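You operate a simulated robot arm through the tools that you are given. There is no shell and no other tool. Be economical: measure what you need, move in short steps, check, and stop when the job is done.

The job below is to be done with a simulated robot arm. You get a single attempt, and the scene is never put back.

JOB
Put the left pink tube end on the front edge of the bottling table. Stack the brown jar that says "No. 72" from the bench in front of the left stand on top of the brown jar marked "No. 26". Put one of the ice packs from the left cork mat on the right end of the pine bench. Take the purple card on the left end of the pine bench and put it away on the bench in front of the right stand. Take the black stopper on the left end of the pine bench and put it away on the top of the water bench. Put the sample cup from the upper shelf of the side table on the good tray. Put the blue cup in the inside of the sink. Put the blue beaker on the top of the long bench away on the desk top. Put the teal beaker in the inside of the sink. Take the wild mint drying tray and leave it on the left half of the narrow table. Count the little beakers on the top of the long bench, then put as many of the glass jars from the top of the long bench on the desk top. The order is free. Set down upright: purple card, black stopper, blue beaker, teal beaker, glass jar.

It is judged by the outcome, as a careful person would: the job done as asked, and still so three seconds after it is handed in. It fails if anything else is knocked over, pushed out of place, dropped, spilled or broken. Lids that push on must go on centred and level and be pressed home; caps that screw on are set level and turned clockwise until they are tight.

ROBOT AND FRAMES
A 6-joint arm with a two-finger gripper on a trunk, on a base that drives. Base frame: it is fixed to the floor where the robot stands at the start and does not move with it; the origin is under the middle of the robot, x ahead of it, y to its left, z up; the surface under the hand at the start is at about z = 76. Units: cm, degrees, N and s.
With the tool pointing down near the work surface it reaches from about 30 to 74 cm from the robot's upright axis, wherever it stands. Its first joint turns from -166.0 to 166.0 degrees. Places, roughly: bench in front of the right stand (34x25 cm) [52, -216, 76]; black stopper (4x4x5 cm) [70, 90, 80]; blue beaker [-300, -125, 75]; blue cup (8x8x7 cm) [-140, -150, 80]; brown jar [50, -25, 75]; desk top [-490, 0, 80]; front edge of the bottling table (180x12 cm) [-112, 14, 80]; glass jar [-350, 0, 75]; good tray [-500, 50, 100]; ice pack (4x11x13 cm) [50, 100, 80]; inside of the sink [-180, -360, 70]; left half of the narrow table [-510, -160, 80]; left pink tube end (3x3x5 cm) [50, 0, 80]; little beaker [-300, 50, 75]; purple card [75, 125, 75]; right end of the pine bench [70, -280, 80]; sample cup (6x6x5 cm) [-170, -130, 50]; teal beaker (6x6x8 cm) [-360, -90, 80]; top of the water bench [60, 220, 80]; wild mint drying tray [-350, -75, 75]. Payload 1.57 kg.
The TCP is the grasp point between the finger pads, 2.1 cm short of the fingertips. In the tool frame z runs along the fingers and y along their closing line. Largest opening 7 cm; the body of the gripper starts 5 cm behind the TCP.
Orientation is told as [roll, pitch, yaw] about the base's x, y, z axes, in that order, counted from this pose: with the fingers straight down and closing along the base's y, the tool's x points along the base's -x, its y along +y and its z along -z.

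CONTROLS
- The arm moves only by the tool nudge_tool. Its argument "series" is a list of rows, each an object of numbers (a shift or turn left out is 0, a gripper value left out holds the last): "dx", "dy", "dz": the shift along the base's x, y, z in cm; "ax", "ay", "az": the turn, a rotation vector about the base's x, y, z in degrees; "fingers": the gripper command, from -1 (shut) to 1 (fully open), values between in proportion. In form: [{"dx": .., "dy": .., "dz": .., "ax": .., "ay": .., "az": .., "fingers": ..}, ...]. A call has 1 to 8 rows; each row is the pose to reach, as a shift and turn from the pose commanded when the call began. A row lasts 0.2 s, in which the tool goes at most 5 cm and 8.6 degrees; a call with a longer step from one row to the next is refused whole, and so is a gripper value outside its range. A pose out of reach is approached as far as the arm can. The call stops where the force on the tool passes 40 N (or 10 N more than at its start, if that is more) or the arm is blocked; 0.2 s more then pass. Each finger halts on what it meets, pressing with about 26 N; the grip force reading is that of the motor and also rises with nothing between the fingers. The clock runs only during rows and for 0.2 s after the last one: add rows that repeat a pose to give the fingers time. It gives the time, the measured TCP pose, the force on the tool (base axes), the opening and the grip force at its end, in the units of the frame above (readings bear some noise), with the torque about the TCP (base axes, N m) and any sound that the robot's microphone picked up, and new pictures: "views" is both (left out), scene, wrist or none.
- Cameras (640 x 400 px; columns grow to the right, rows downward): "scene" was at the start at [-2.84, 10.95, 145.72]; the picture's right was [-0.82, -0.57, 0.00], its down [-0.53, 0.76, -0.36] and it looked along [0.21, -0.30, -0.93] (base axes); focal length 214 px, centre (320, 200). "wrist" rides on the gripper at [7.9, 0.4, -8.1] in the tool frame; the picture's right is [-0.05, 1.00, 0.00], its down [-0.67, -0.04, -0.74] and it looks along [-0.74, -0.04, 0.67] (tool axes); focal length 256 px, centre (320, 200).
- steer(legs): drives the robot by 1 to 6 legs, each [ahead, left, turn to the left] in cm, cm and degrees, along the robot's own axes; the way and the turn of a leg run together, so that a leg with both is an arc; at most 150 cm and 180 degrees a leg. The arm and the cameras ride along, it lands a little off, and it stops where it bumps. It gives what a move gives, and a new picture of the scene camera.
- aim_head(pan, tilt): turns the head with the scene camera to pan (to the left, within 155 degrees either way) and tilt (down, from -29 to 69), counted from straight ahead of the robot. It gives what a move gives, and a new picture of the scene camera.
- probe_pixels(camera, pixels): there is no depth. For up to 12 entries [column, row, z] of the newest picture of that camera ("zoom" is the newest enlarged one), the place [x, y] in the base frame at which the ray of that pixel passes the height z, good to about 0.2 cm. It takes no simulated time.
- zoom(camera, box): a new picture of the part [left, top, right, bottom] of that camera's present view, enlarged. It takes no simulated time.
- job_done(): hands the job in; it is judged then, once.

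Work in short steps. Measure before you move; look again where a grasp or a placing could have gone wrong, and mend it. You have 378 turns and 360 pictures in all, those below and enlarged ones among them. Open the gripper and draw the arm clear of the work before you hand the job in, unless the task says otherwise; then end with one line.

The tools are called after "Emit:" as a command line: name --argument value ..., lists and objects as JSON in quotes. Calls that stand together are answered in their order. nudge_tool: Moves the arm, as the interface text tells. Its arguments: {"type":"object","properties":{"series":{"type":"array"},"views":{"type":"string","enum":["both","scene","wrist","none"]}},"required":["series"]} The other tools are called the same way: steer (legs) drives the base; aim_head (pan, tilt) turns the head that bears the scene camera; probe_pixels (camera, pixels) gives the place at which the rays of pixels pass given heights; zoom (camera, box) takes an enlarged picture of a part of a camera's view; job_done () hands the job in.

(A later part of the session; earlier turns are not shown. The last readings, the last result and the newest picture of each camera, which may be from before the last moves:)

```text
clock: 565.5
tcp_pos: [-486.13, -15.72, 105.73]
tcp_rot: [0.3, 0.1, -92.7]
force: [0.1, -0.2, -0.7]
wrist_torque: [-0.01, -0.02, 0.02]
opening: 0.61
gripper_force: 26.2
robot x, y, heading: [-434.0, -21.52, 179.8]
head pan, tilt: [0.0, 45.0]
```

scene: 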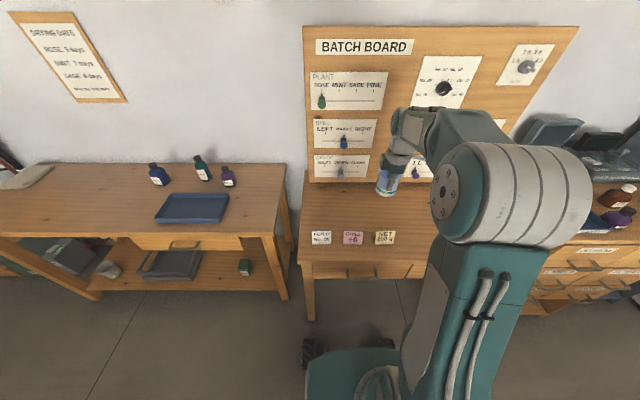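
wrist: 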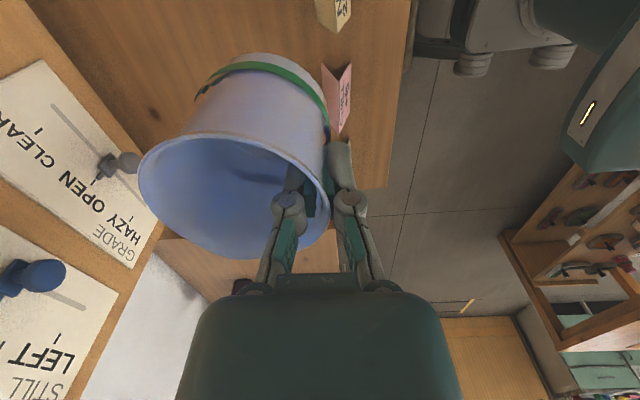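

Move to TCP (-491,-23) and lower toward the desk.

Emit:
nudge_tool --series '[{"dx": -3, "dy": -3.5}, {"dx": -5, "dy": -7.3}, {"dx": -5, "dy": -7.3, "dz": -4}, {"dx": -5, "dy": -7.3, "dz": -8}, {"dx": -5, "dy": -7.3, "dz": -12}, {"dx": -5, "dy": -7.3, "dz": -15}]' --views "both"

Emit:
zoom --camera "scene" --box '[290, 150, 470, 270]'

```text
clock: 567.0
tcp_pos: [-491.31, -23.22, 90.81]
tcp_rot: [0.0, 0.1, -92.7]
force: [-0.5, -0.4, -0.4]
wrist_torque: [0.0, -0.04, -0.01]
opening: 0.6
gripper_force: 26.0
robot x, y, heading: [-434.04, -21.55, 179.8]
head pan, tilt: [0.0, 45.0]
```

scene: 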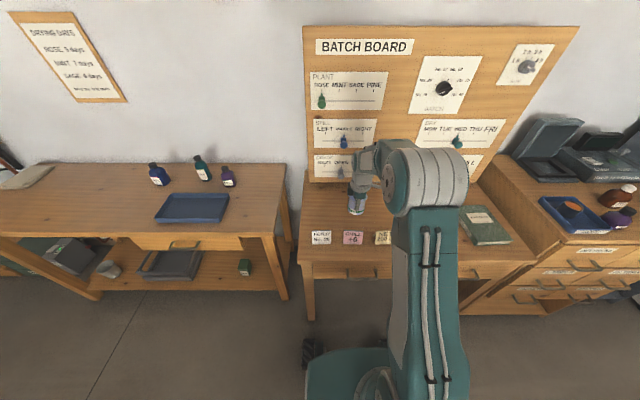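
wrist: 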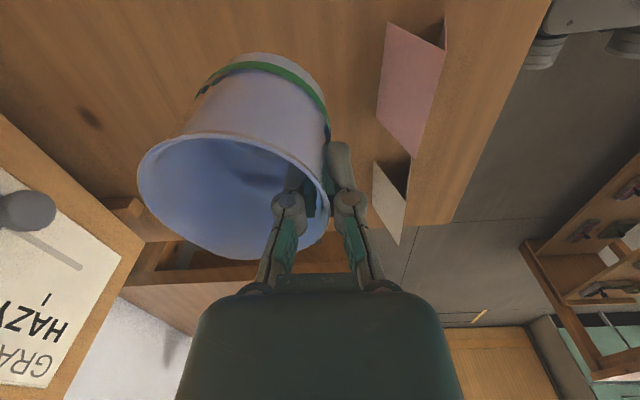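

```text
3.33 times, centred on (380, 210) of scene
```

zoom: 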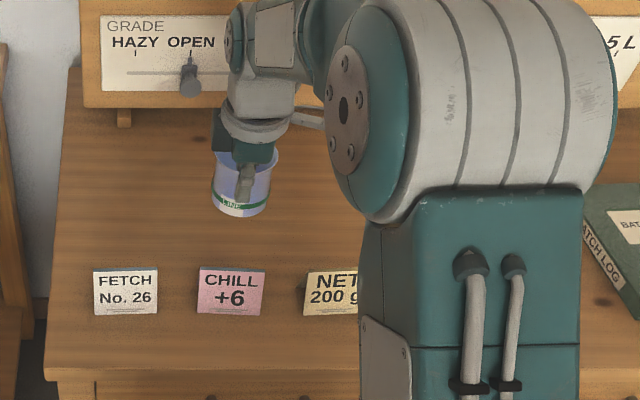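

Clear. Lower slowly to contact.

Emit:
nudge_tool --series '[{"dz": -1.5}, {"dz": -3}, {"dz": -4}, {"dz": -4.7}, {"dz": -5.4}, {"dz": -6.1}]' --views "none"

```text
clock: 568.4
tcp_pos: [-491.22, -22.96, 84.59]
tcp_rot: [0.1, 0.1, -92.8]
force: [0.8, 0.8, -0.9]
wrist_torque: [0.01, -0.02, 0.03]
opening: 0.62
gripper_force: 26.2
robot x, y, heading: [-434.19, -21.82, 179.9]
head pan, tilt: [0.0, 45.0]
```

Emit:
nudge_tool --series '[{"dz": -0.5}, {"dz": -1}, {"dz": -1.5}, {"dz": -2}, {"dz": -2.5}, {"dz": -3}]' --views "wrist"

```text
clock: 569.8
tcp_pos: [-490.98, -22.71, 81.59]
tcp_rot: [0.1, 0.2, -92.7]
force: [0.7, -1.0, 27.6]
wrist_torque: [0.04, 0.39, -0.02]
opening: 0.6
gripper_force: 26.1
robot x, y, heading: [-434.25, -21.64, 180.2]
head pan, tilt: [0.0, 45.0]
```

wrist: 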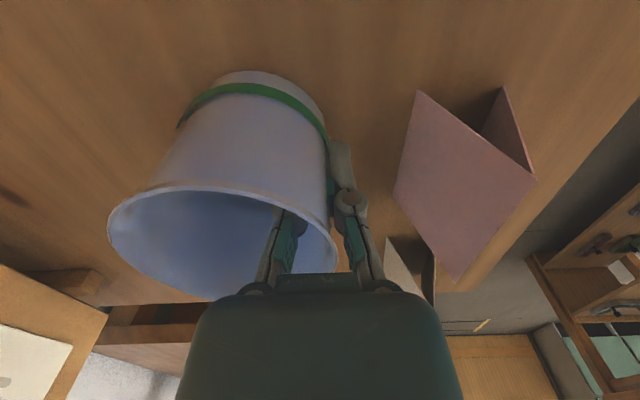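

In contact. Ease up 0.4, open a little, and lift out.

Emit:
nudge_tool --series '[{"dz": 0.4, "fingers": -1}, {"dz": 0.4, "fingers": -0.75}, {"dz": 0.4, "fingers": -0.5}, {"dz": 0.4, "fingers": -0.45}, {"dz": 0.4, "fingers": -0.45}]' --views "wrist"

Emit:
nudge_tool --series '[{"dz": 3}, {"dz": 6}, {"dz": 10}, {"dz": 14.5}, {"dz": 19}, {"dx": 4, "dz": 21}, {"dx": 8, "dz": 21}]' --views "both"

```text
clock: 571.0
tcp_pos: [-491.11, -22.82, 81.95]
tcp_rot: [0.3, 0.1, -92.8]
force: [0.2, -0.2, -0.2]
wrist_torque: [0.04, 0.01, 0.0]
opening: 1.92
gripper_force: 0.0
robot x, y, heading: [-434.05, -21.42, 179.8]
head pan, tilt: [0.0, 45.0]
```

wrist: 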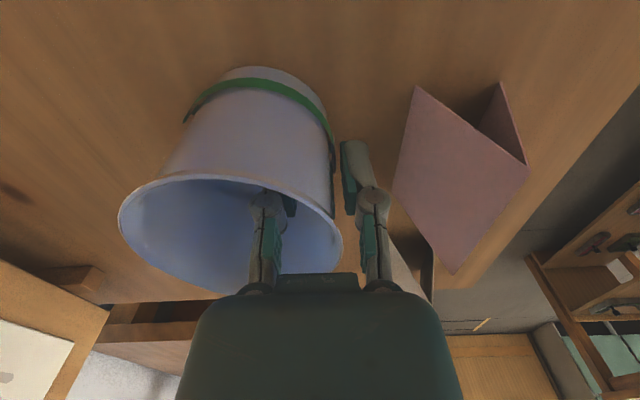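

```text
clock: 572.5
tcp_pos: [-483.04, -22.96, 102.78]
tcp_rot: [0.3, 0.1, -92.8]
force: [0.2, 0.3, -0.1]
wrist_torque: [0.02, 0.03, -0.01]
opening: 1.9
gripper_force: 0.0
robot x, y, heading: [-433.91, -21.41, 180.0]
head pan, tilt: [0.0, 45.0]
```

scene: 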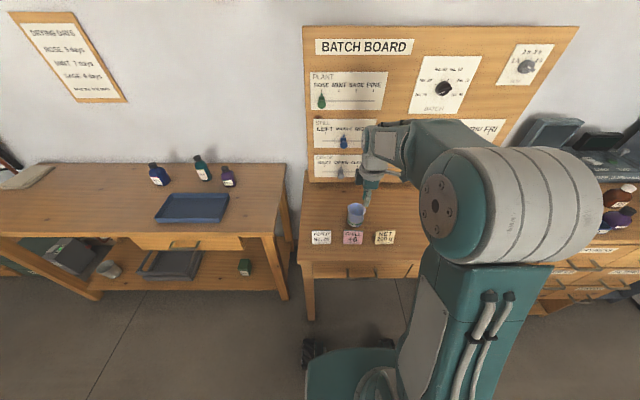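
wrist: 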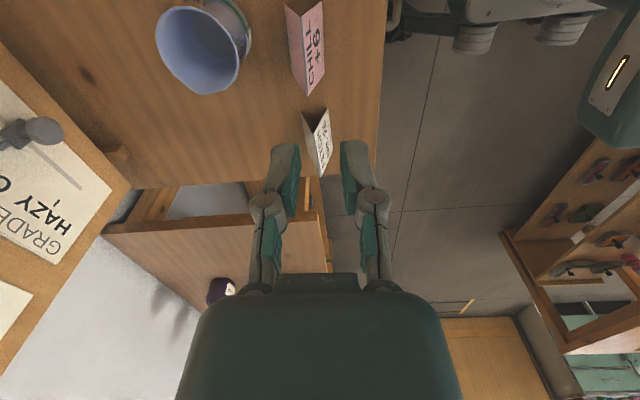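

Blue beaker placed upright. Next the mint tray: neutralise yaw while retracting.

Emit:
nudge_tool --series '[{"az": -8.5, "dx": 2, "dz": 2}, {"az": -17, "dx": 4, "dz": 2}, {"az": -25.5, "dx": 6, "dz": 2}, {"az": -34, "dx": 6, "dz": 2}, {"az": -42.5, "dx": 6, "dz": 2}, {"az": -51, "dx": 6, "dz": 2}, {"az": -59.5, "dx": 6, "dz": 2}, {"az": -68, "dx": 6, "dz": 2}]' --views "none"

Emit:
nudge_tool --series '[{"az": -8.5, "fingers": 1}, {"az": -17, "fingers": 1}, {"az": -19.2, "fingers": 1}]' --views "none"

Emit:
steer --legs '[[-18, 0, 0], [0, 0, 90], [0, 0, 90], [0, -65, 0]]'

Emit:
aim_head --pan 0 --tilt 50

```text
clock: 574.4
tcp_pos: [-477.14, -22.79, 105.03]
tcp_rot: [0.1, 0.1, -160.9]
force: [0.3, 0.0, 0.3]
wrist_torque: [0.0, -0.02, 0.02]
opening: 1.95
gripper_force: 0.1
robot x, y, heading: [-434.11, -21.55, 179.9]
head pan, tilt: [0.0, 45.0]
```

```text
clock: 575.1
tcp_pos: [-477.16, -22.77, 105.03]
tcp_rot: [0.2, 0.2, 180.0]
force: [0.3, 0.6, 0.3]
wrist_torque: [0.03, 0.03, 0.01]
opening: 6.96
gripper_force: 0.0
robot x, y, heading: [-433.84, -21.66, 180.0]
head pan, tilt: [0.0, 45.0]
```

```text
clock: 587.5
tcp_pos: [-372.48, -83.82, 105.07]
tcp_rot: [0.0, 0.1, -0.1]
force: [0.1, 0.0, 0.0]
wrist_torque: [-0.04, 0.01, -0.01]
opening: 7.0
gripper_force: 0.1
robot x, y, heading: [-415.9, -85.4, 0.2]
head pan, tilt: [0.0, 45.0]
```

scene: 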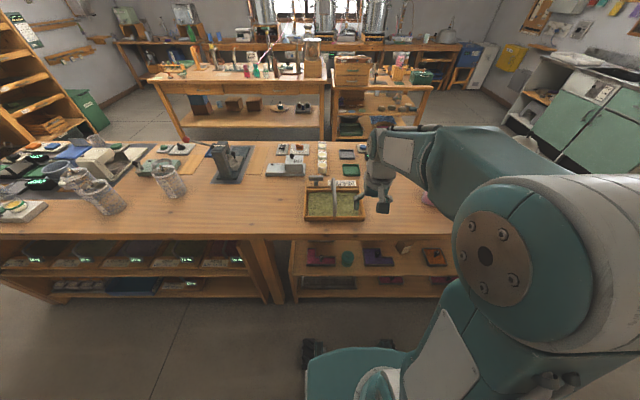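

```text
clock: 588.1
tcp_pos: [-372.56, -83.85, 105.07]
tcp_rot: [0.1, 0.1, 0.0]
force: [0.2, -0.6, 0.3]
wrist_torque: [0.0, 0.01, -0.01]
opening: 7.01
gripper_force: 0.0
robot x, y, heading: [-415.8, -85.48, -0.1]
head pan, tilt: [0.0, 50.0]
```

scene: 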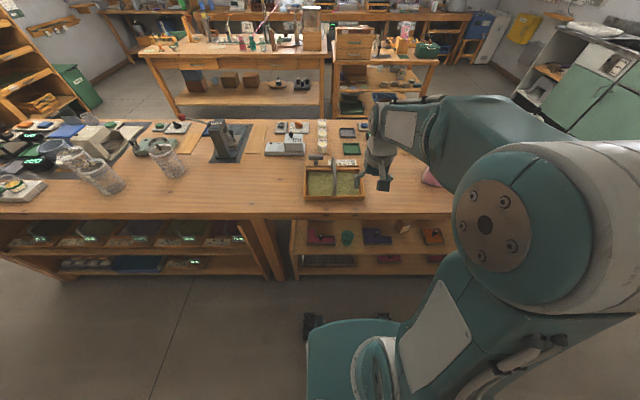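

Emit:
nudge_tool --series '[{"dx": 3, "dy": 3, "dz": 1}, {"dx": 6, "dy": 6, "dz": 2}, {"dx": 9, "dy": 8, "dz": 3}]' --views "wrist"

Emit:
zoom --camera "wrist" --box '[220, 20, 460, 190]'

Emit:
zoom --camera "scene" --box '[290, 130, 390, 220]'

```text
clock: 589.0
tcp_pos: [-363.71, -76.06, 107.98]
tcp_rot: [0.2, 0.0, 0.1]
force: [-0.1, 0.5, 0.4]
wrist_torque: [0.02, -0.01, 0.03]
opening: 6.99
gripper_force: 0.0
robot x, y, heading: [-415.58, -85.52, -0.2]
head pan, tilt: [0.0, 50.0]
```

wrist: 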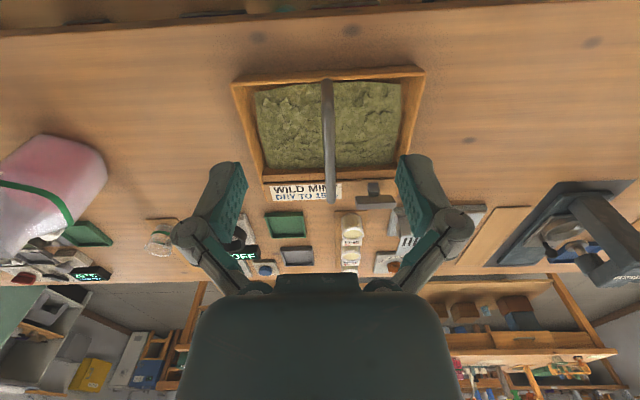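

```text
2.35 times, centred on (340, 105) of wrist
```

zoom: 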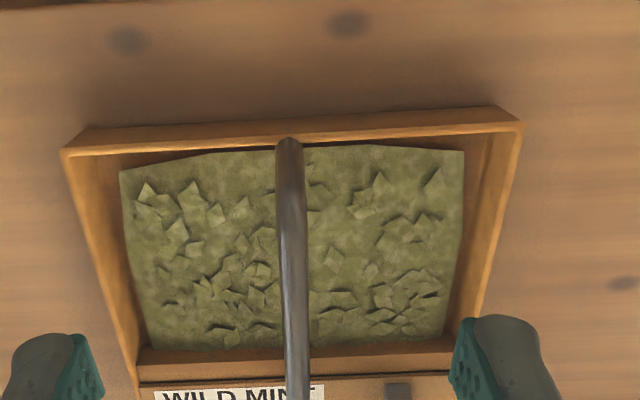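

```text
4.44 times, centred on (340, 175) of scene
```

zoom: 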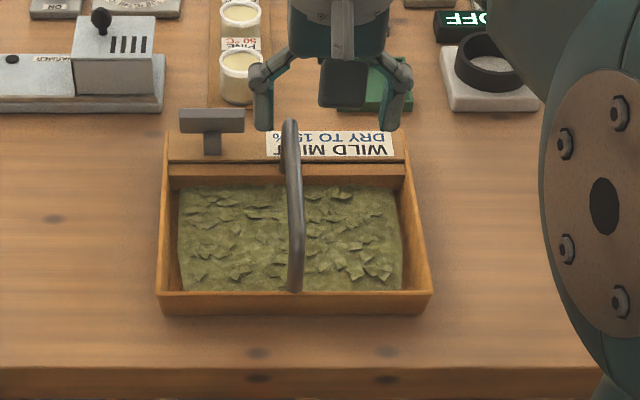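

I triangulate the handle's far top end and near corner.

Emit:
probe_pixels --camera "scene" --pixels '[[333, 157, 86], [333, 157, 90], [333, 157, 94], [333, 157, 98], [335, 179, 94], [334, 241, 79.5], [334, 245, 79.5]]'

Emit:
probe_pixels --camera "wrist" --pixels '[[332, 202, 86], [332, 202, 90], [332, 202, 94], [332, 202, 98], [326, 80, 90], [326, 80, 94], [326, 80, 86], [328, 72, 80]]'

```text
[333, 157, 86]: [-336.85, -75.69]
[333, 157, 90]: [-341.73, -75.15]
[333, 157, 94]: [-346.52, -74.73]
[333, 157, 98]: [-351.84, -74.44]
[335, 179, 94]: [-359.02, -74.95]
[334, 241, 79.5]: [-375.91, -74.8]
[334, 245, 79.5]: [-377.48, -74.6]
```

```text
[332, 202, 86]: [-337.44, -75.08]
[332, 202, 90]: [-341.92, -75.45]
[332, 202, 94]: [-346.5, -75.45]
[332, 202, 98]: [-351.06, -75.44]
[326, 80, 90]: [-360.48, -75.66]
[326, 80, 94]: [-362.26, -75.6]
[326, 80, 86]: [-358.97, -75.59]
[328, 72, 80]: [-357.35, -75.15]
```

Emit:
nudge_tool --series '[{"dx": -4, "dz": -2}, {"dx": -8, "dz": -4}, {"dx": -12, "dz": -6}, {"dx": -16, "dz": -8}, {"dx": -18, "dz": -12}, {"dx": -18, "dz": -15}]' --views "wrist"

Emit:
zoom --camera "wrist" --box '[240, 80, 440, 230]'

```text
clock: 590.4
tcp_pos: [-381.41, -75.94, 93.21]
tcp_rot: [0.2, 0.1, 0.1]
force: [0.1, 0.3, 0.9]
wrist_torque: [0.0, 0.03, 0.02]
opening: 7.0
gripper_force: 0.1
robot x, y, heading: [-415.73, -85.34, -0.1]
head pan, tilt: [0.0, 50.0]
```

wrist: 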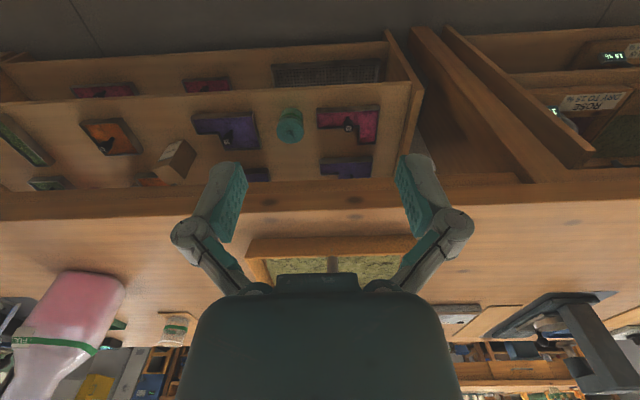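

```text
2.67 times, centred on (340, 155) of wrist
```

zoom: 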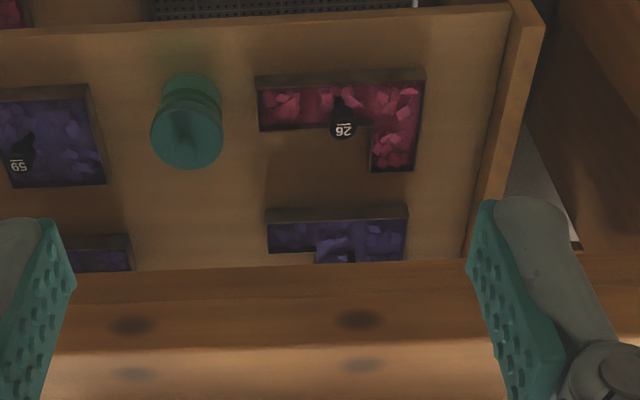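

The hand hides it; I take a lateral view instead to get the handle height.

Emit:
nudge_tool --series '[{"dy": -3, "dz": 3}, {"dx": 3, "dy": -6, "dz": 5}, {"dx": 6, "dy": -9, "dz": 7}, {"dx": 9, "dy": -12, "dz": 9}, {"dx": 12, "dy": -15, "dz": 10}, {"dx": 14, "dy": -19, "dz": 11}]' --views "wrist"

Emit:
zoom --camera "wrist" --box '[400, 60, 620, 230]'

```text
clock: 591.8
tcp_pos: [-367.52, -95.61, 104.29]
tcp_rot: [0.2, 0.1, 0.2]
force: [-0.3, -0.2, 0.3]
wrist_torque: [0.0, 0.0, -0.01]
opening: 7.01
gripper_force: 0.1
robot x, y, heading: [-415.55, -85.01, 0.1]
head pan, tilt: [0.0, 50.0]
```

wrist: 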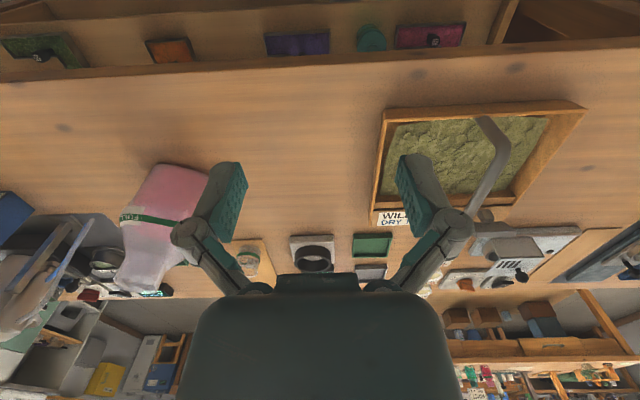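

```text
2.35 times, centred on (510, 145) of wrist
```

zoom: 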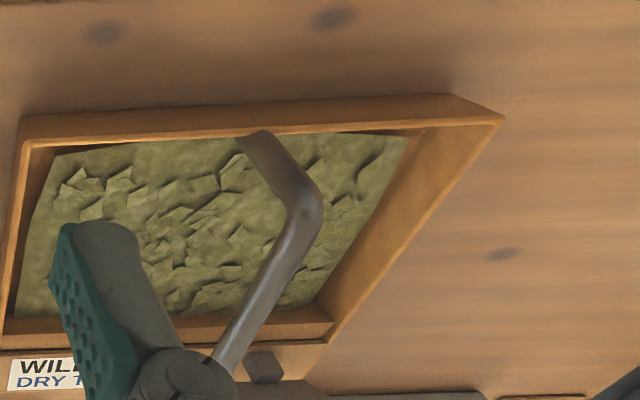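

Emit:
probe_pixels --camera "wrist" --pixels '[[505, 144, 86], [505, 144, 90], [505, 144, 94], [505, 144, 92], [470, 214, 90], [470, 214, 92], [470, 214, 94], [483, 117, 81], [385, 108, 82], [586, 104, 82]]'

```text
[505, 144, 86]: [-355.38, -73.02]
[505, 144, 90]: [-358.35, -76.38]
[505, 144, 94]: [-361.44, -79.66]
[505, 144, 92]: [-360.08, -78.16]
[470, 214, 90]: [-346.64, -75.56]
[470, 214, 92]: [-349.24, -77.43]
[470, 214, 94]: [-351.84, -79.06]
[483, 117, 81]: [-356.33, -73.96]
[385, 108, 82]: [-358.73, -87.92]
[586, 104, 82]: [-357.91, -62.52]
```

Handle bar: y≈-75.4, z≈89.5, x -358…-341. I move above its middle.

Emit:
nudge_tool --series '[{"dx": 3, "dy": 3.3, "fingers": 0.3}, {"dx": 6, "dy": 6.6}, {"dx": 9, "dy": 9.9}, {"dx": 12, "dy": 13.2}, {"dx": 15, "dy": 16.5}, {"dx": 18.5, "dy": 19.8}, {"dx": 19, "dy": 20.2, "dz": -3}, {"dx": 19, "dy": 20.2, "dz": -5}]' --views "wrist"

```text
clock: 593.5
tcp_pos: [-348.51, -74.71, 99.25]
tcp_rot: [0.2, 0.1, 0.0]
force: [0.1, 0.1, -0.2]
wrist_torque: [0.02, 0.03, 0.01]
opening: 4.56
gripper_force: 0.0
robot x, y, heading: [-416.1, -85.27, 0.0]
head pan, tilt: [0.0, 50.0]
```

wrist: 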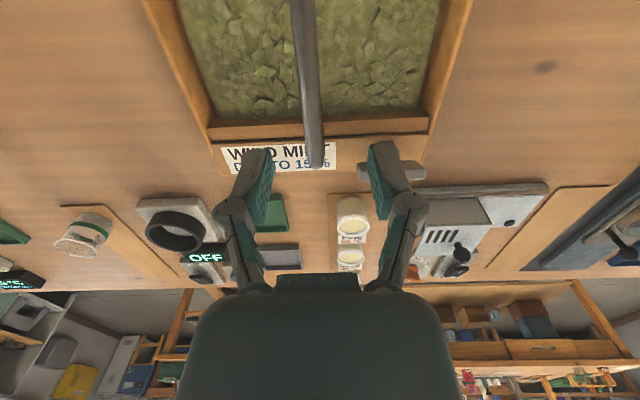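

Emit:
nudge_tool --series '[{"dy": -0.3, "dz": -3}, {"dy": -0.3, "dz": -6}, {"dy": -0.3, "dz": -8}, {"dy": -0.3, "dz": -8}]' --views "wrist"

```text
clock: 594.5
tcp_pos: [-348.42, -75.14, 91.08]
tcp_rot: [0.2, 0.1, 0.0]
force: [-0.1, -0.3, -0.9]
wrist_torque: [0.01, -0.01, 0.02]
opening: 4.56
gripper_force: 0.0
robot x, y, heading: [-415.69, -85.26, -0.1]
head pan, tilt: [0.0, 50.0]
```

wrist: 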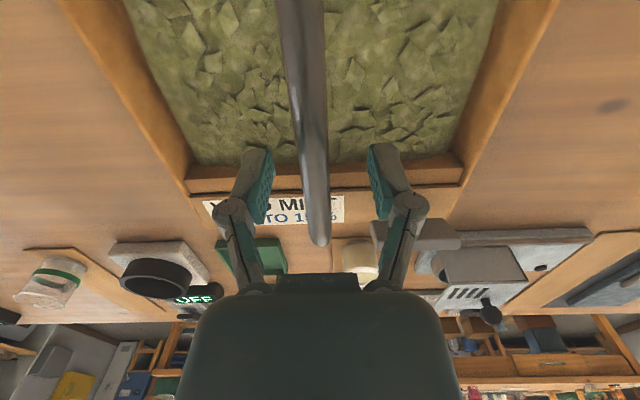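

Emit:
nudge_tool --series '[{"dy": -0.2, "dz": -1.7}, {"dy": -0.2, "dz": -1.7}, {"dy": -0.2, "dz": -1.7, "fingers": -0.5}, {"dy": -0.2, "dz": -1.7, "fingers": -1}, {"dy": -0.2, "dz": -1.7, "fingers": -1}, {"dy": -0.2, "dz": -1.7, "fingers": -1}]' --views "wrist"

```text
clock: 596.0
tcp_pos: [-348.54, -75.3, 89.42]
tcp_rot: [0.2, 0.1, 0.0]
force: [-0.5, -1.3, 2.5]
wrist_torque: [0.0, 0.02, 0.02]
opening: 1.34
gripper_force: 25.9
robot x, y, heading: [-415.58, -85.34, -0.1]
head pan, tilt: [0.0, 50.0]
```

wrist: 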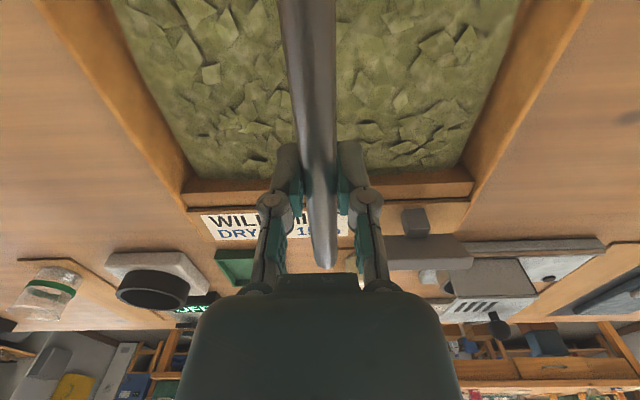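

Handle gripped (1.34). Lift slightly and observe tilt/weight.

Emit:
nudge_tool --series '[{"dz": 0.7}, {"dz": 1.5}, {"dz": 3}, {"dz": 3}]' --views "both"

Emit:
zoom --camera "scene" --box '[270, 120, 410, 230]'

```text
clock: 597.0
tcp_pos: [-348.59, -75.31, 92.34]
tcp_rot: [0.0, 0.1, 0.0]
force: [0.1, 0.2, -3.2]
wrist_torque: [-0.01, 0.09, -0.05]
opening: 1.33
gripper_force: 26.1
robot x, y, heading: [-415.96, -85.27, -0.2]
head pan, tilt: [0.0, 50.0]
```

scene: 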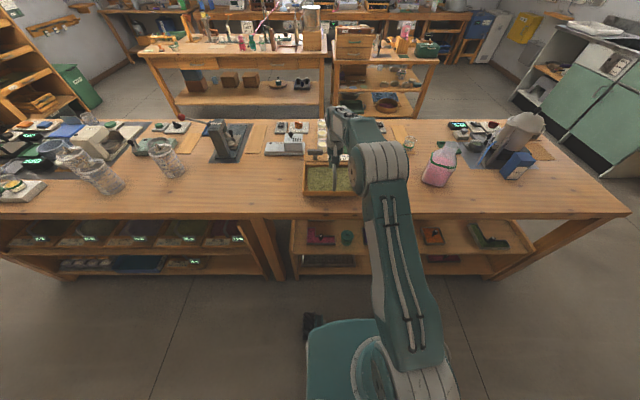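
wrist: 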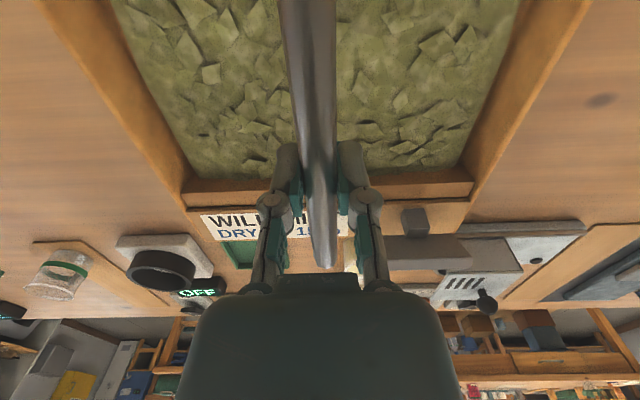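

```text
3.64 times, centred on (340, 175) of scene
```

zoom: 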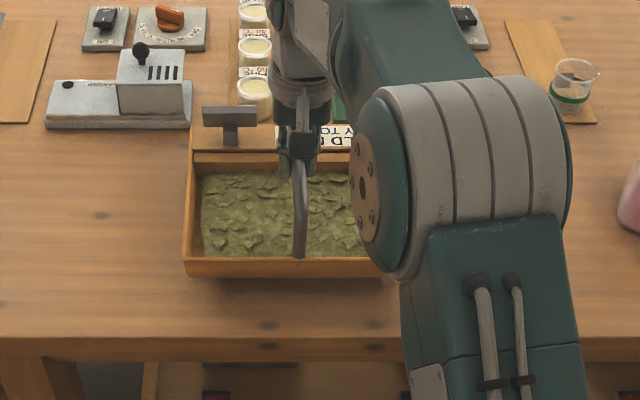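

Level, ~0.33 kg. Lift to ~106 and pull back slightly.

Emit:
nudge_tool --series '[{"dz": 4.5}, {"dz": 9}, {"dz": 12.5}, {"dx": -4, "dz": 13.5}, {"dx": -8, "dz": 13.5}, {"dx": -12, "dz": 13.5}]' --views "none"

Emit:
steer --legs '[[-20, -20, 0], [0, 0, -90], [0, 0, -90]]'

Emit:
aim_head --pan 0 --tilt 45

```text
clock: 598.4
tcp_pos: [-360.39, -74.95, 105.67]
tcp_rot: [0.1, 0.2, 0.1]
force: [0.2, 0.2, -3.2]
wrist_torque: [0.0, 0.11, 0.0]
opening: 1.32
gripper_force: 25.7
robot x, y, heading: [-415.97, -85.42, -0.1]
head pan, tilt: [0.0, 50.0]
```

```text
clock: 608.0
tcp_pos: [-491.64, -115.0, 105.84]
tcp_rot: [0.1, 0.2, 179.0]
force: [0.2, -0.7, -3.3]
wrist_torque: [0.01, -0.16, 0.03]
opening: 1.34
gripper_force: 26.4
robot x, y, heading: [-435.79, -106.19, 179.0]
head pan, tilt: [0.0, 50.0]
```

scene: 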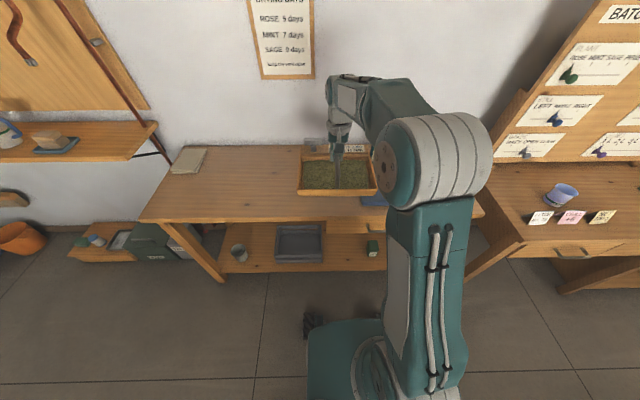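

```text
clock: 608.7
tcp_pos: [-491.62, -114.84, 105.82]
tcp_rot: [0.1, 0.1, 179.0]
force: [-0.6, 0.1, -3.5]
wrist_torque: [0.02, -0.12, 0.01]
opening: 1.35
gripper_force: 26.3
robot x, y, heading: [-435.84, -105.77, 179.0]
head pan, tilt: [0.0, 45.0]
```

scene: 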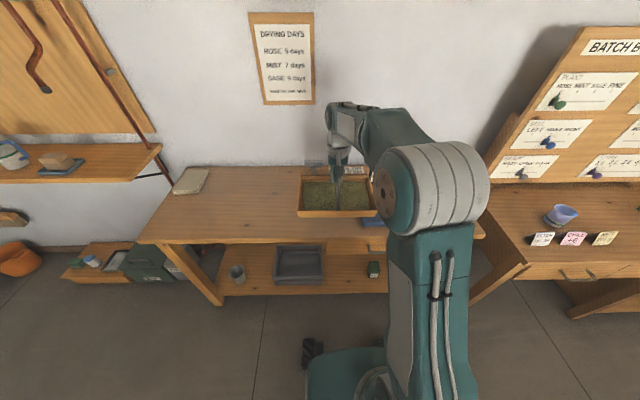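

Emit:
probe_pixels --camera "scene" --pixels '[[141, 240, 80], [483, 233, 80], [240, 240, 80], [178, 168, 80], [190, 192, 80], [206, 172, 80], [265, 166, 80]]'

```text
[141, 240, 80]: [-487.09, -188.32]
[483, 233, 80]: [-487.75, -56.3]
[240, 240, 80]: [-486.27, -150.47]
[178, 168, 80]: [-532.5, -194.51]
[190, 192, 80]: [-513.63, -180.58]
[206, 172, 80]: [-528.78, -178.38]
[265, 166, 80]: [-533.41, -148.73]
```

Table left half is y -188…-122; target centre (-510,-155), clear of the cloth. Drive left 41 and ahead 12.

Emit:
steer --legs '[[0, 41, 1], [12, 0, 0]]'

Emit:
nudge_tool --series '[{"dx": -2}, {"dx": -4}]' --views "both"

```text
clock: 612.0
tcp_pos: [-503.88, -155.28, 105.77]
tcp_rot: [0.1, 0.1, -180.0]
force: [-0.1, 1.0, -2.9]
wrist_torque: [0.0, -0.08, -0.02]
opening: 1.35
gripper_force: 26.4
robot x, y, heading: [-448.69, -145.34, 179.9]
head pan, tilt: [0.0, 45.0]
```

scene: 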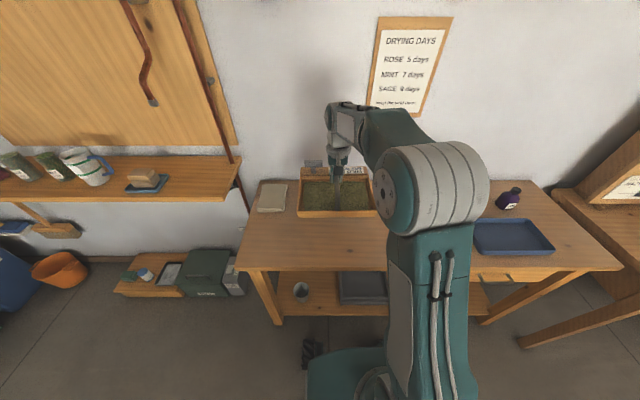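

```text
clock: 612.6
tcp_pos: [-507.88, -155.38, 105.7]
tcp_rot: [0.1, 0.1, -179.9]
force: [0.4, 0.1, -2.3]
wrist_torque: [-0.02, -0.11, 0.0]
opening: 1.33
gripper_force: 26.2
robot x, y, heading: [-448.73, -144.82, 180.0]
head pan, tilt: [0.0, 45.0]
```

scene: 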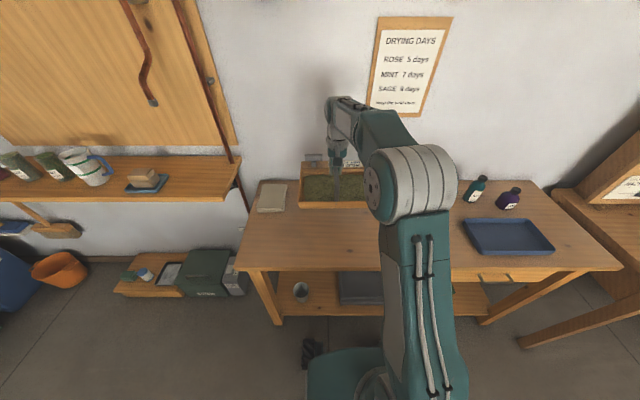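
wrist: 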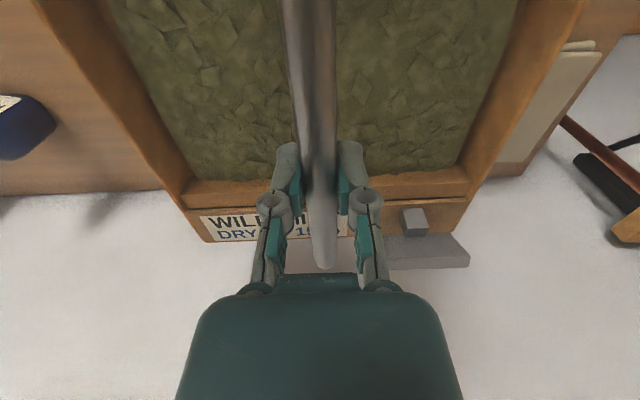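

Lower the tray: first to ~92, then slowly.

Emit:
nudge_tool --series '[{"dz": -4}, {"dz": -8}, {"dz": -12}, {"dz": -14}, {"dz": -14.7}, {"dz": -15.4}, {"dz": -16.1}, {"dz": -16.8}]' --views "none"

```text
clock: 614.4
tcp_pos: [-507.98, -155.44, 89.44]
tcp_rot: [0.3, -0.4, -179.8]
force: [4.5, 1.2, 25.5]
wrist_torque: [0.01, 0.01, -0.04]
opening: 1.37
gripper_force: 26.1
robot x, y, heading: [-449.02, -145.18, 180.1]
head pan, tilt: [0.0, 45.0]
```

Contact at ≈89.5. Ease up slightly, open and lift.

Emit:
nudge_tool --series '[{"dz": 0.4, "fingers": -1}, {"dz": 0.4, "fingers": -0.4}, {"dz": 0.4, "fingers": 0.2}, {"dz": 0.4, "fingers": 0.4}, {"dz": 3}, {"dz": 7}, {"dz": 11.5}, {"dz": 16}]' --views "both"

```text
clock: 616.2
tcp_pos: [-507.87, -155.31, 104.86]
tcp_rot: [0.1, 0.1, -179.9]
force: [0.3, 0.0, -0.4]
wrist_torque: [0.02, 0.0, 0.02]
opening: 4.87
gripper_force: 0.1
robot x, y, heading: [-448.45, -145.16, 179.9]
head pan, tilt: [0.0, 45.0]
```

scene: 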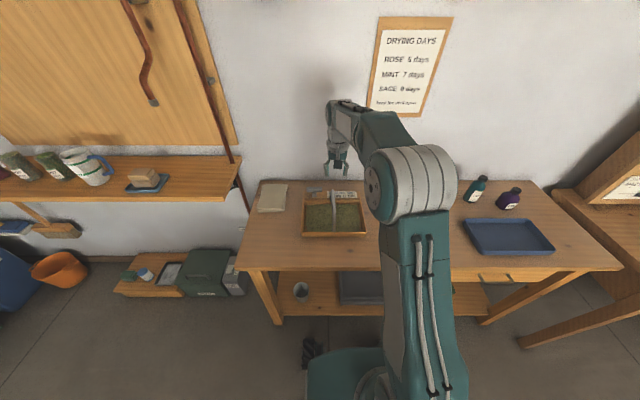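
wrist: 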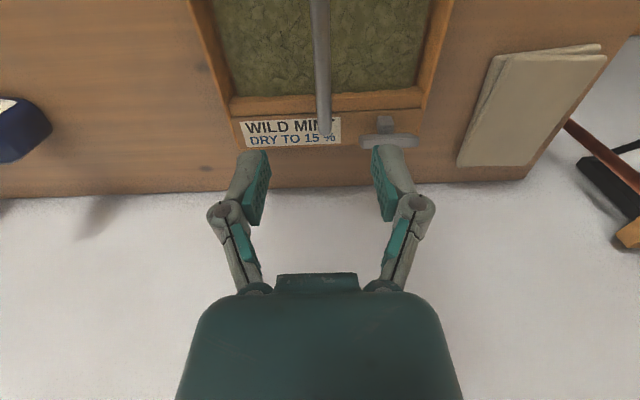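

Mint tray placed. Now the glass jars: retract, turn and drive to y≈5.

Emit:
nudge_tool --series '[{"dx": 4}, {"dx": 8}, {"dx": 12}, {"dx": 16}]' --views "none"

Emit:
steer --legs '[[-32, 0, 0], [0, 0, 90], [0, 0, 90], [0, 145, 0]]'

Emit:
aim_head --pan 10 --tilt 50

```text
clock: 617.2
tcp_pos: [-491.57, -155.25, 104.73]
tcp_rot: [0.1, 0.0, -179.9]
force: [-0.5, 0.5, -0.6]
wrist_torque: [0.0, -0.02, -0.01]
opening: 4.9
gripper_force: 0.0
robot x, y, heading: [-448.36, -145.18, 179.9]
head pan, tilt: [0.0, 45.0]
```

```text
clock: 634.1
tcp_pos: [-392.98, 14.64, 104.78]
tcp_rot: [0.0, 0.1, 6.3]
force: [0.2, 0.8, 0.9]
wrist_torque: [-0.03, 0.0, -0.01]
opening: 4.9
gripper_force: 0.0
robot x, y, heading: [-435.22, 0.12, 5.9]
head pan, tilt: [0.0, 45.0]
```

scene: 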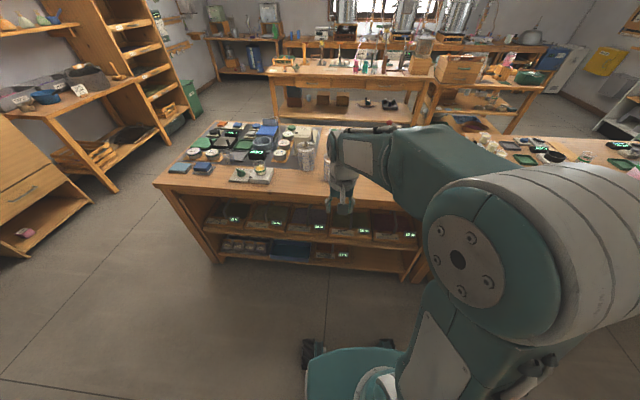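

```text
clock: 634.8
tcp_pos: [-392.99, 14.63, 104.8]
tcp_rot: [0.2, 0.1, 6.3]
force: [-0.1, -0.1, -0.7]
wrist_torque: [0.01, -0.01, 0.0]
opening: 4.93
gripper_force: 0.1
robot x, y, heading: [-434.95, -0.42, 6.2]
head pan, tilt: [10.0, 50.0]
```

scene: 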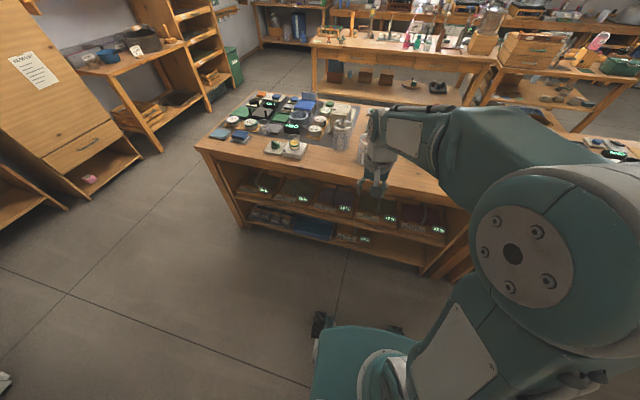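

Emit:
steer --legs '[[0, 0, -6], [20, 0, 0]]'

Emit:
nudge_tool --series '[{"dz": 3, "fingers": 1}, {"dx": 3, "dz": 5, "fingers": 1}, {"dx": 6, "dz": 5, "fingers": 1}]' --views "both"

Emit:
zoom --camera "wrist" --box '[180, 0, 460, 200]'

```text
clock: 636.9
tcp_pos: [-371.8, 9.72, 104.78]
tcp_rot: [0.1, 0.1, -0.2]
force: [0.8, -0.4, 0.0]
wrist_torque: [-0.02, -0.01, 0.0]
opening: 4.91
gripper_force: 0.1
robot x, y, heading: [-414.84, -0.04, -0.4]
head pan, tilt: [10.0, 50.0]
```

scene: 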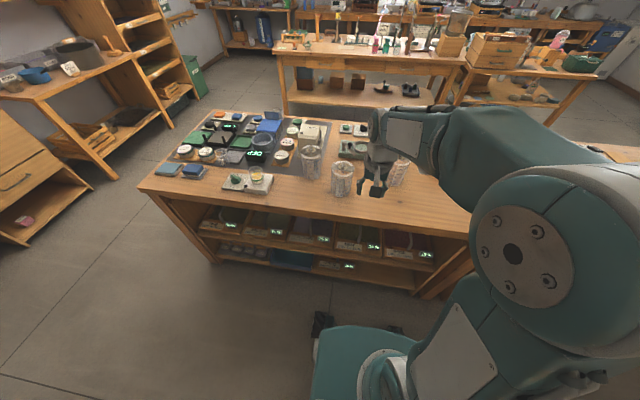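

```text
clock: 637.7
tcp_pos: [-365.94, 9.65, 109.69]
tcp_rot: [0.1, 0.0, -0.2]
force: [-0.4, 0.5, 0.7]
wrist_torque: [-0.01, -0.03, -0.01]
opening: 7.04
gripper_force: 0.0
robot x, y, heading: [-414.98, 0.14, -0.6]
head pan, tilt: [10.0, 50.0]
```

scene: 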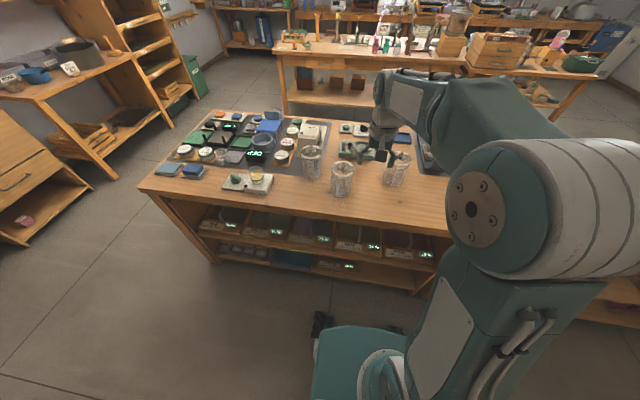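
wrist: 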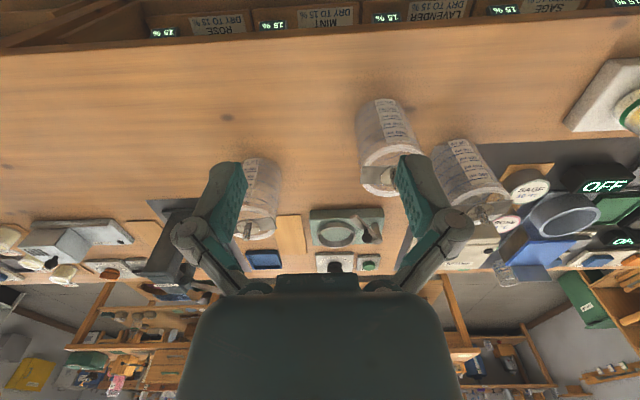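

```text
2.00 times, centred on (320, 100) of wrist
```

zoom: 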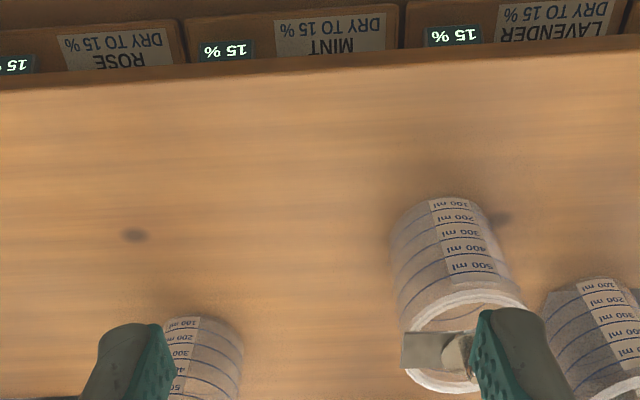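

Emit:
zoom --camera "scene" --box '[290, 130, 420, 210]'

Emit:
zoom --camera "wrist" --box '[340, 90, 420, 210]'

```text
4.92 times, centred on (355, 170) of scene
```

zoom: 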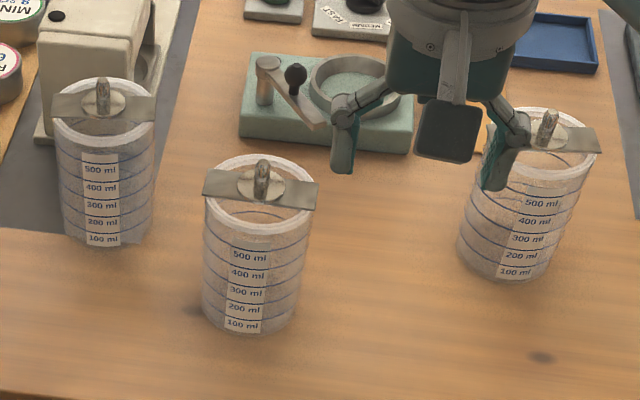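

```text
3.33 times, centred on (380, 150) of wrist
```

zoom: 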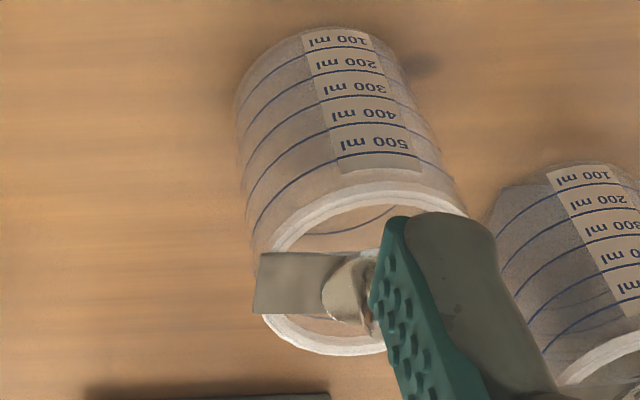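

The jars carry a strap with a centre pin; I'll grip the pin. I probe jar bases and pin tops.

Emit:
probe_pixels --camera "scene" --pixels '[[341, 197, 79.5], [343, 162, 97], [343, 162, 95], [343, 162, 93], [392, 187, 79.5], [401, 152, 97], [401, 152, 95], [401, 152, 93]]'

Emit:
nudge_tool --series '[{"dx": -2, "dy": 4}, {"dx": -4, "dy": 8}, {"dx": -6, "dy": 12}]' --views "wrist"

Emit:
zoom --camera "wrist" --box '[200, 60, 440, 230]'

```text
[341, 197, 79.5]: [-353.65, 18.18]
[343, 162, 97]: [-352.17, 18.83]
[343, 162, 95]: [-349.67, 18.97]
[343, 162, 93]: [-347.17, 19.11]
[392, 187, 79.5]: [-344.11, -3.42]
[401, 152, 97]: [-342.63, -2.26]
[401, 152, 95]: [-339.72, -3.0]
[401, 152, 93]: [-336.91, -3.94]
```

```text
clock: 638.5
tcp_pos: [-371.84, 21.69, 109.39]
tcp_rot: [0.0, 0.0, -0.2]
force: [0.1, 0.1, 0.1]
wrist_torque: [0.01, -0.01, -0.03]
opening: 6.98
gripper_force: 0.1
robot x, y, heading: [-415.0, -0.26, -0.3]
head pan, tilt: [10.0, 50.0]
```

wrist: 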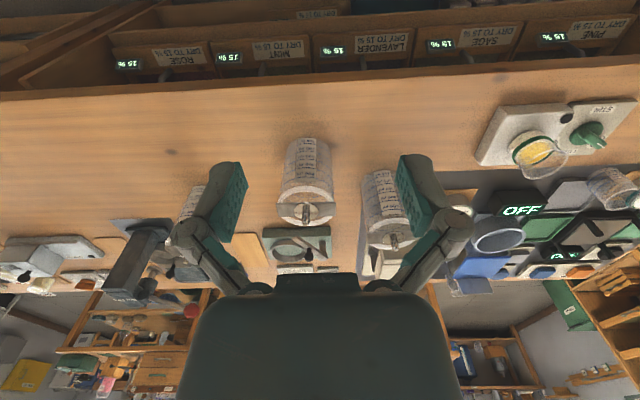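

```text
2.35 times, centred on (320, 145) of wrist
```

zoom: 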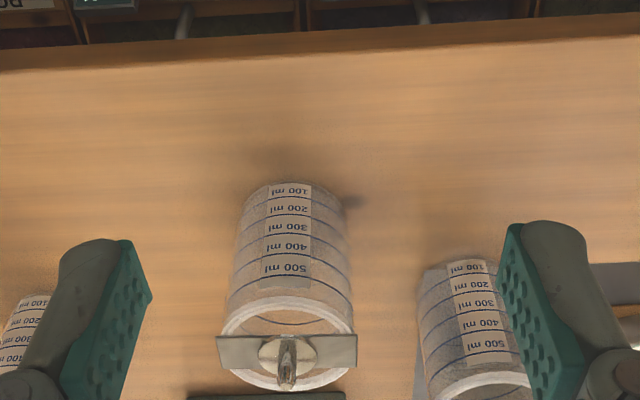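

Emit:
probe_pixels --camera "wrist" --pixels '[[306, 223, 93], [306, 223, 95], [306, 223, 97], [306, 209, 93], [306, 209, 91], [305, 139, 79.5], [253, 192, 92], [333, 190, 92], [281, 190, 91], [334, 188, 91]]'

```text
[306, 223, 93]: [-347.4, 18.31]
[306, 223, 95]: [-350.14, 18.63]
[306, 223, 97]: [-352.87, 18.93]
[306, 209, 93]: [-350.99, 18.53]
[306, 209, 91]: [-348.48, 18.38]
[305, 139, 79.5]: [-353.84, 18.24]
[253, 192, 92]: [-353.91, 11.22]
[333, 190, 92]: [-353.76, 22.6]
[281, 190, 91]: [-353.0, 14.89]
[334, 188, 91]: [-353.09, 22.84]
```

Pin: (-349.6,18.5), z 92–94.7. Move above it and look.

Emit:
nudge_tool --series '[{"dx": 4.8, "dy": -0.7, "fingers": 0}, {"dx": 9.6, "dy": -1.4}, {"dx": 14.4, "dy": -2.1}, {"dx": 19, "dy": -2.8}, {"dx": 22.2, "dy": -3.2, "dz": -2}, {"dx": 22.2, "dy": -3.2, "dz": -6}, {"dx": 22.2, "dy": -3.2, "dz": -9}, {"dx": 22.2, "dy": -3.2, "dz": -9}]' --views "wrist"

Emit:
zoom --camera "wrist" --box '[220, 40, 420, 240]'

```text
clock: 640.3
tcp_pos: [-349.85, 18.32, 100.42]
tcp_rot: [0.0, 0.1, -0.2]
force: [1.0, 0.2, 0.4]
wrist_torque: [0.01, -0.03, -0.01]
opening: 3.5
gripper_force: 0.0
robot x, y, heading: [-414.81, -0.35, -0.5]
head pan, tilt: [10.0, 50.0]
```

wrist: 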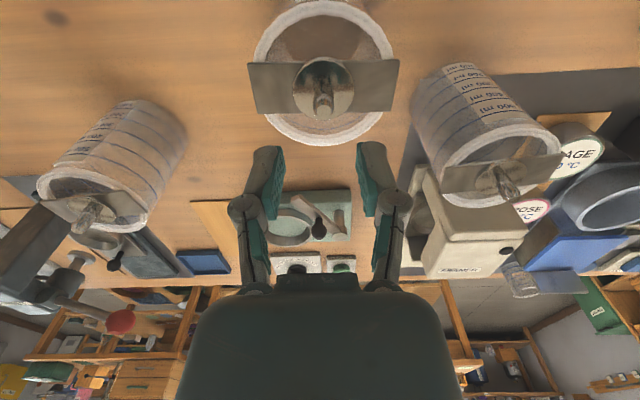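

```text
2.00 times, centred on (320, 140) of wrist
```

zoom: 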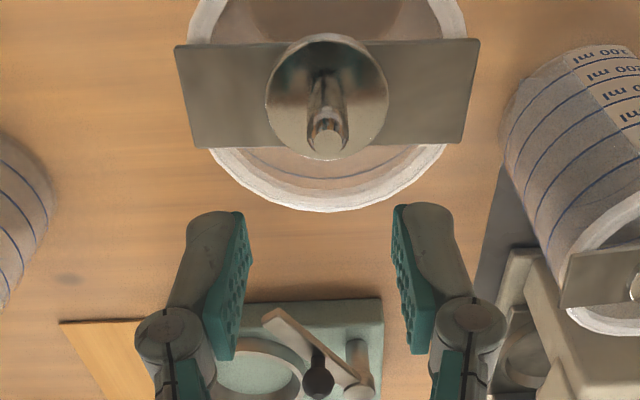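

Emit:
probe_pixels --camera "wrist" --pixels '[[323, 110, 94.7], [323, 110, 94], [323, 86, 92], [323, 15, 92], [322, 146, 91.5], [255, 65, 92], [392, 60, 92]]'

Emit:
nudge_tool --series '[{"dz": -2}, {"dz": -4}, {"dz": -4}]' --views "wrist"

```text
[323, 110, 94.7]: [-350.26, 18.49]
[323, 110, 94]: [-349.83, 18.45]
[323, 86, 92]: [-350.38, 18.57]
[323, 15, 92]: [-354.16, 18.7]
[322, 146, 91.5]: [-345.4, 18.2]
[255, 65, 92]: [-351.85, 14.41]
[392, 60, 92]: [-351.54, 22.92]
```

```text
clock: 641.1
tcp_pos: [-349.68, 18.32, 96.42]
tcp_rot: [0.1, 0.0, -0.3]
force: [-0.5, -0.8, -0.3]
wrist_torque: [0.0, 0.03, -0.01]
opening: 3.5
gripper_force: 0.0
robot x, y, heading: [-414.75, 0.06, -0.6]
head pan, tilt: [10.0, 50.0]
```

wrist: 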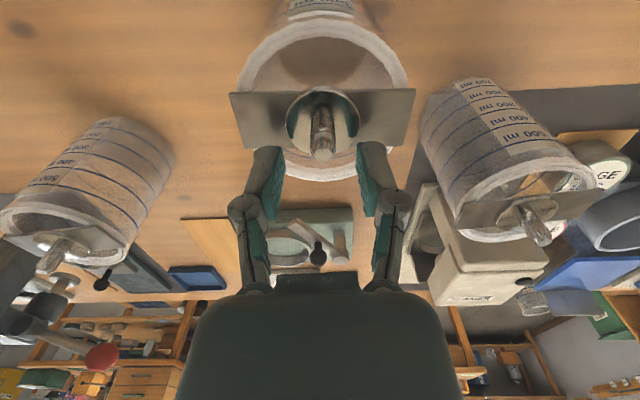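

Shift −0.4 in x, descend to ≈94.4, close on the pin.

Emit:
nudge_tool --series '[{"dx": -0.4, "dy": 0.1, "dz": -1}, {"dx": -0.4, "dy": 0.1, "dz": -2}, {"dx": -0.4, "dy": 0.1, "dz": -2}, {"dx": -0.4, "dy": 0.1, "dz": -2, "fingers": -0.5}, {"dx": -0.4, "dy": 0.1, "dz": -2, "fingers": -1}, {"dx": -0.4, "dy": 0.1, "dz": -2, "fingers": -1}, {"dx": -0.4, "dy": 0.1, "dz": -2, "fingers": -1}]' --views "wrist"

```text
clock: 642.7
tcp_pos: [-350.06, 18.41, 94.97]
tcp_rot: [0.1, -0.3, -0.2]
force: [3.6, 2.2, 35.3]
wrist_torque: [-0.11, -0.1, -0.02]
opening: 3.67
gripper_force: 25.9
robot x, y, heading: [-414.71, -0.14, -0.3]
head pan, tilt: [10.0, 50.0]
```

wrist: 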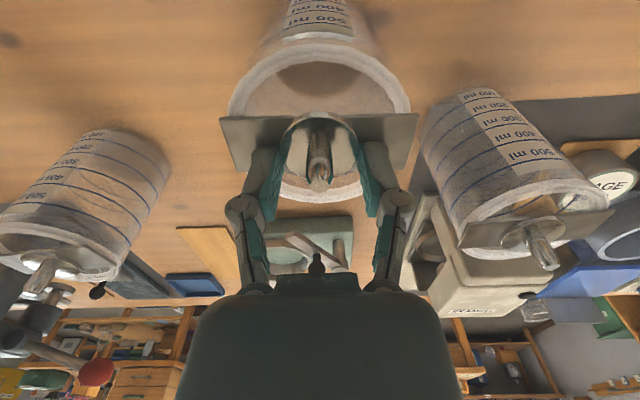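

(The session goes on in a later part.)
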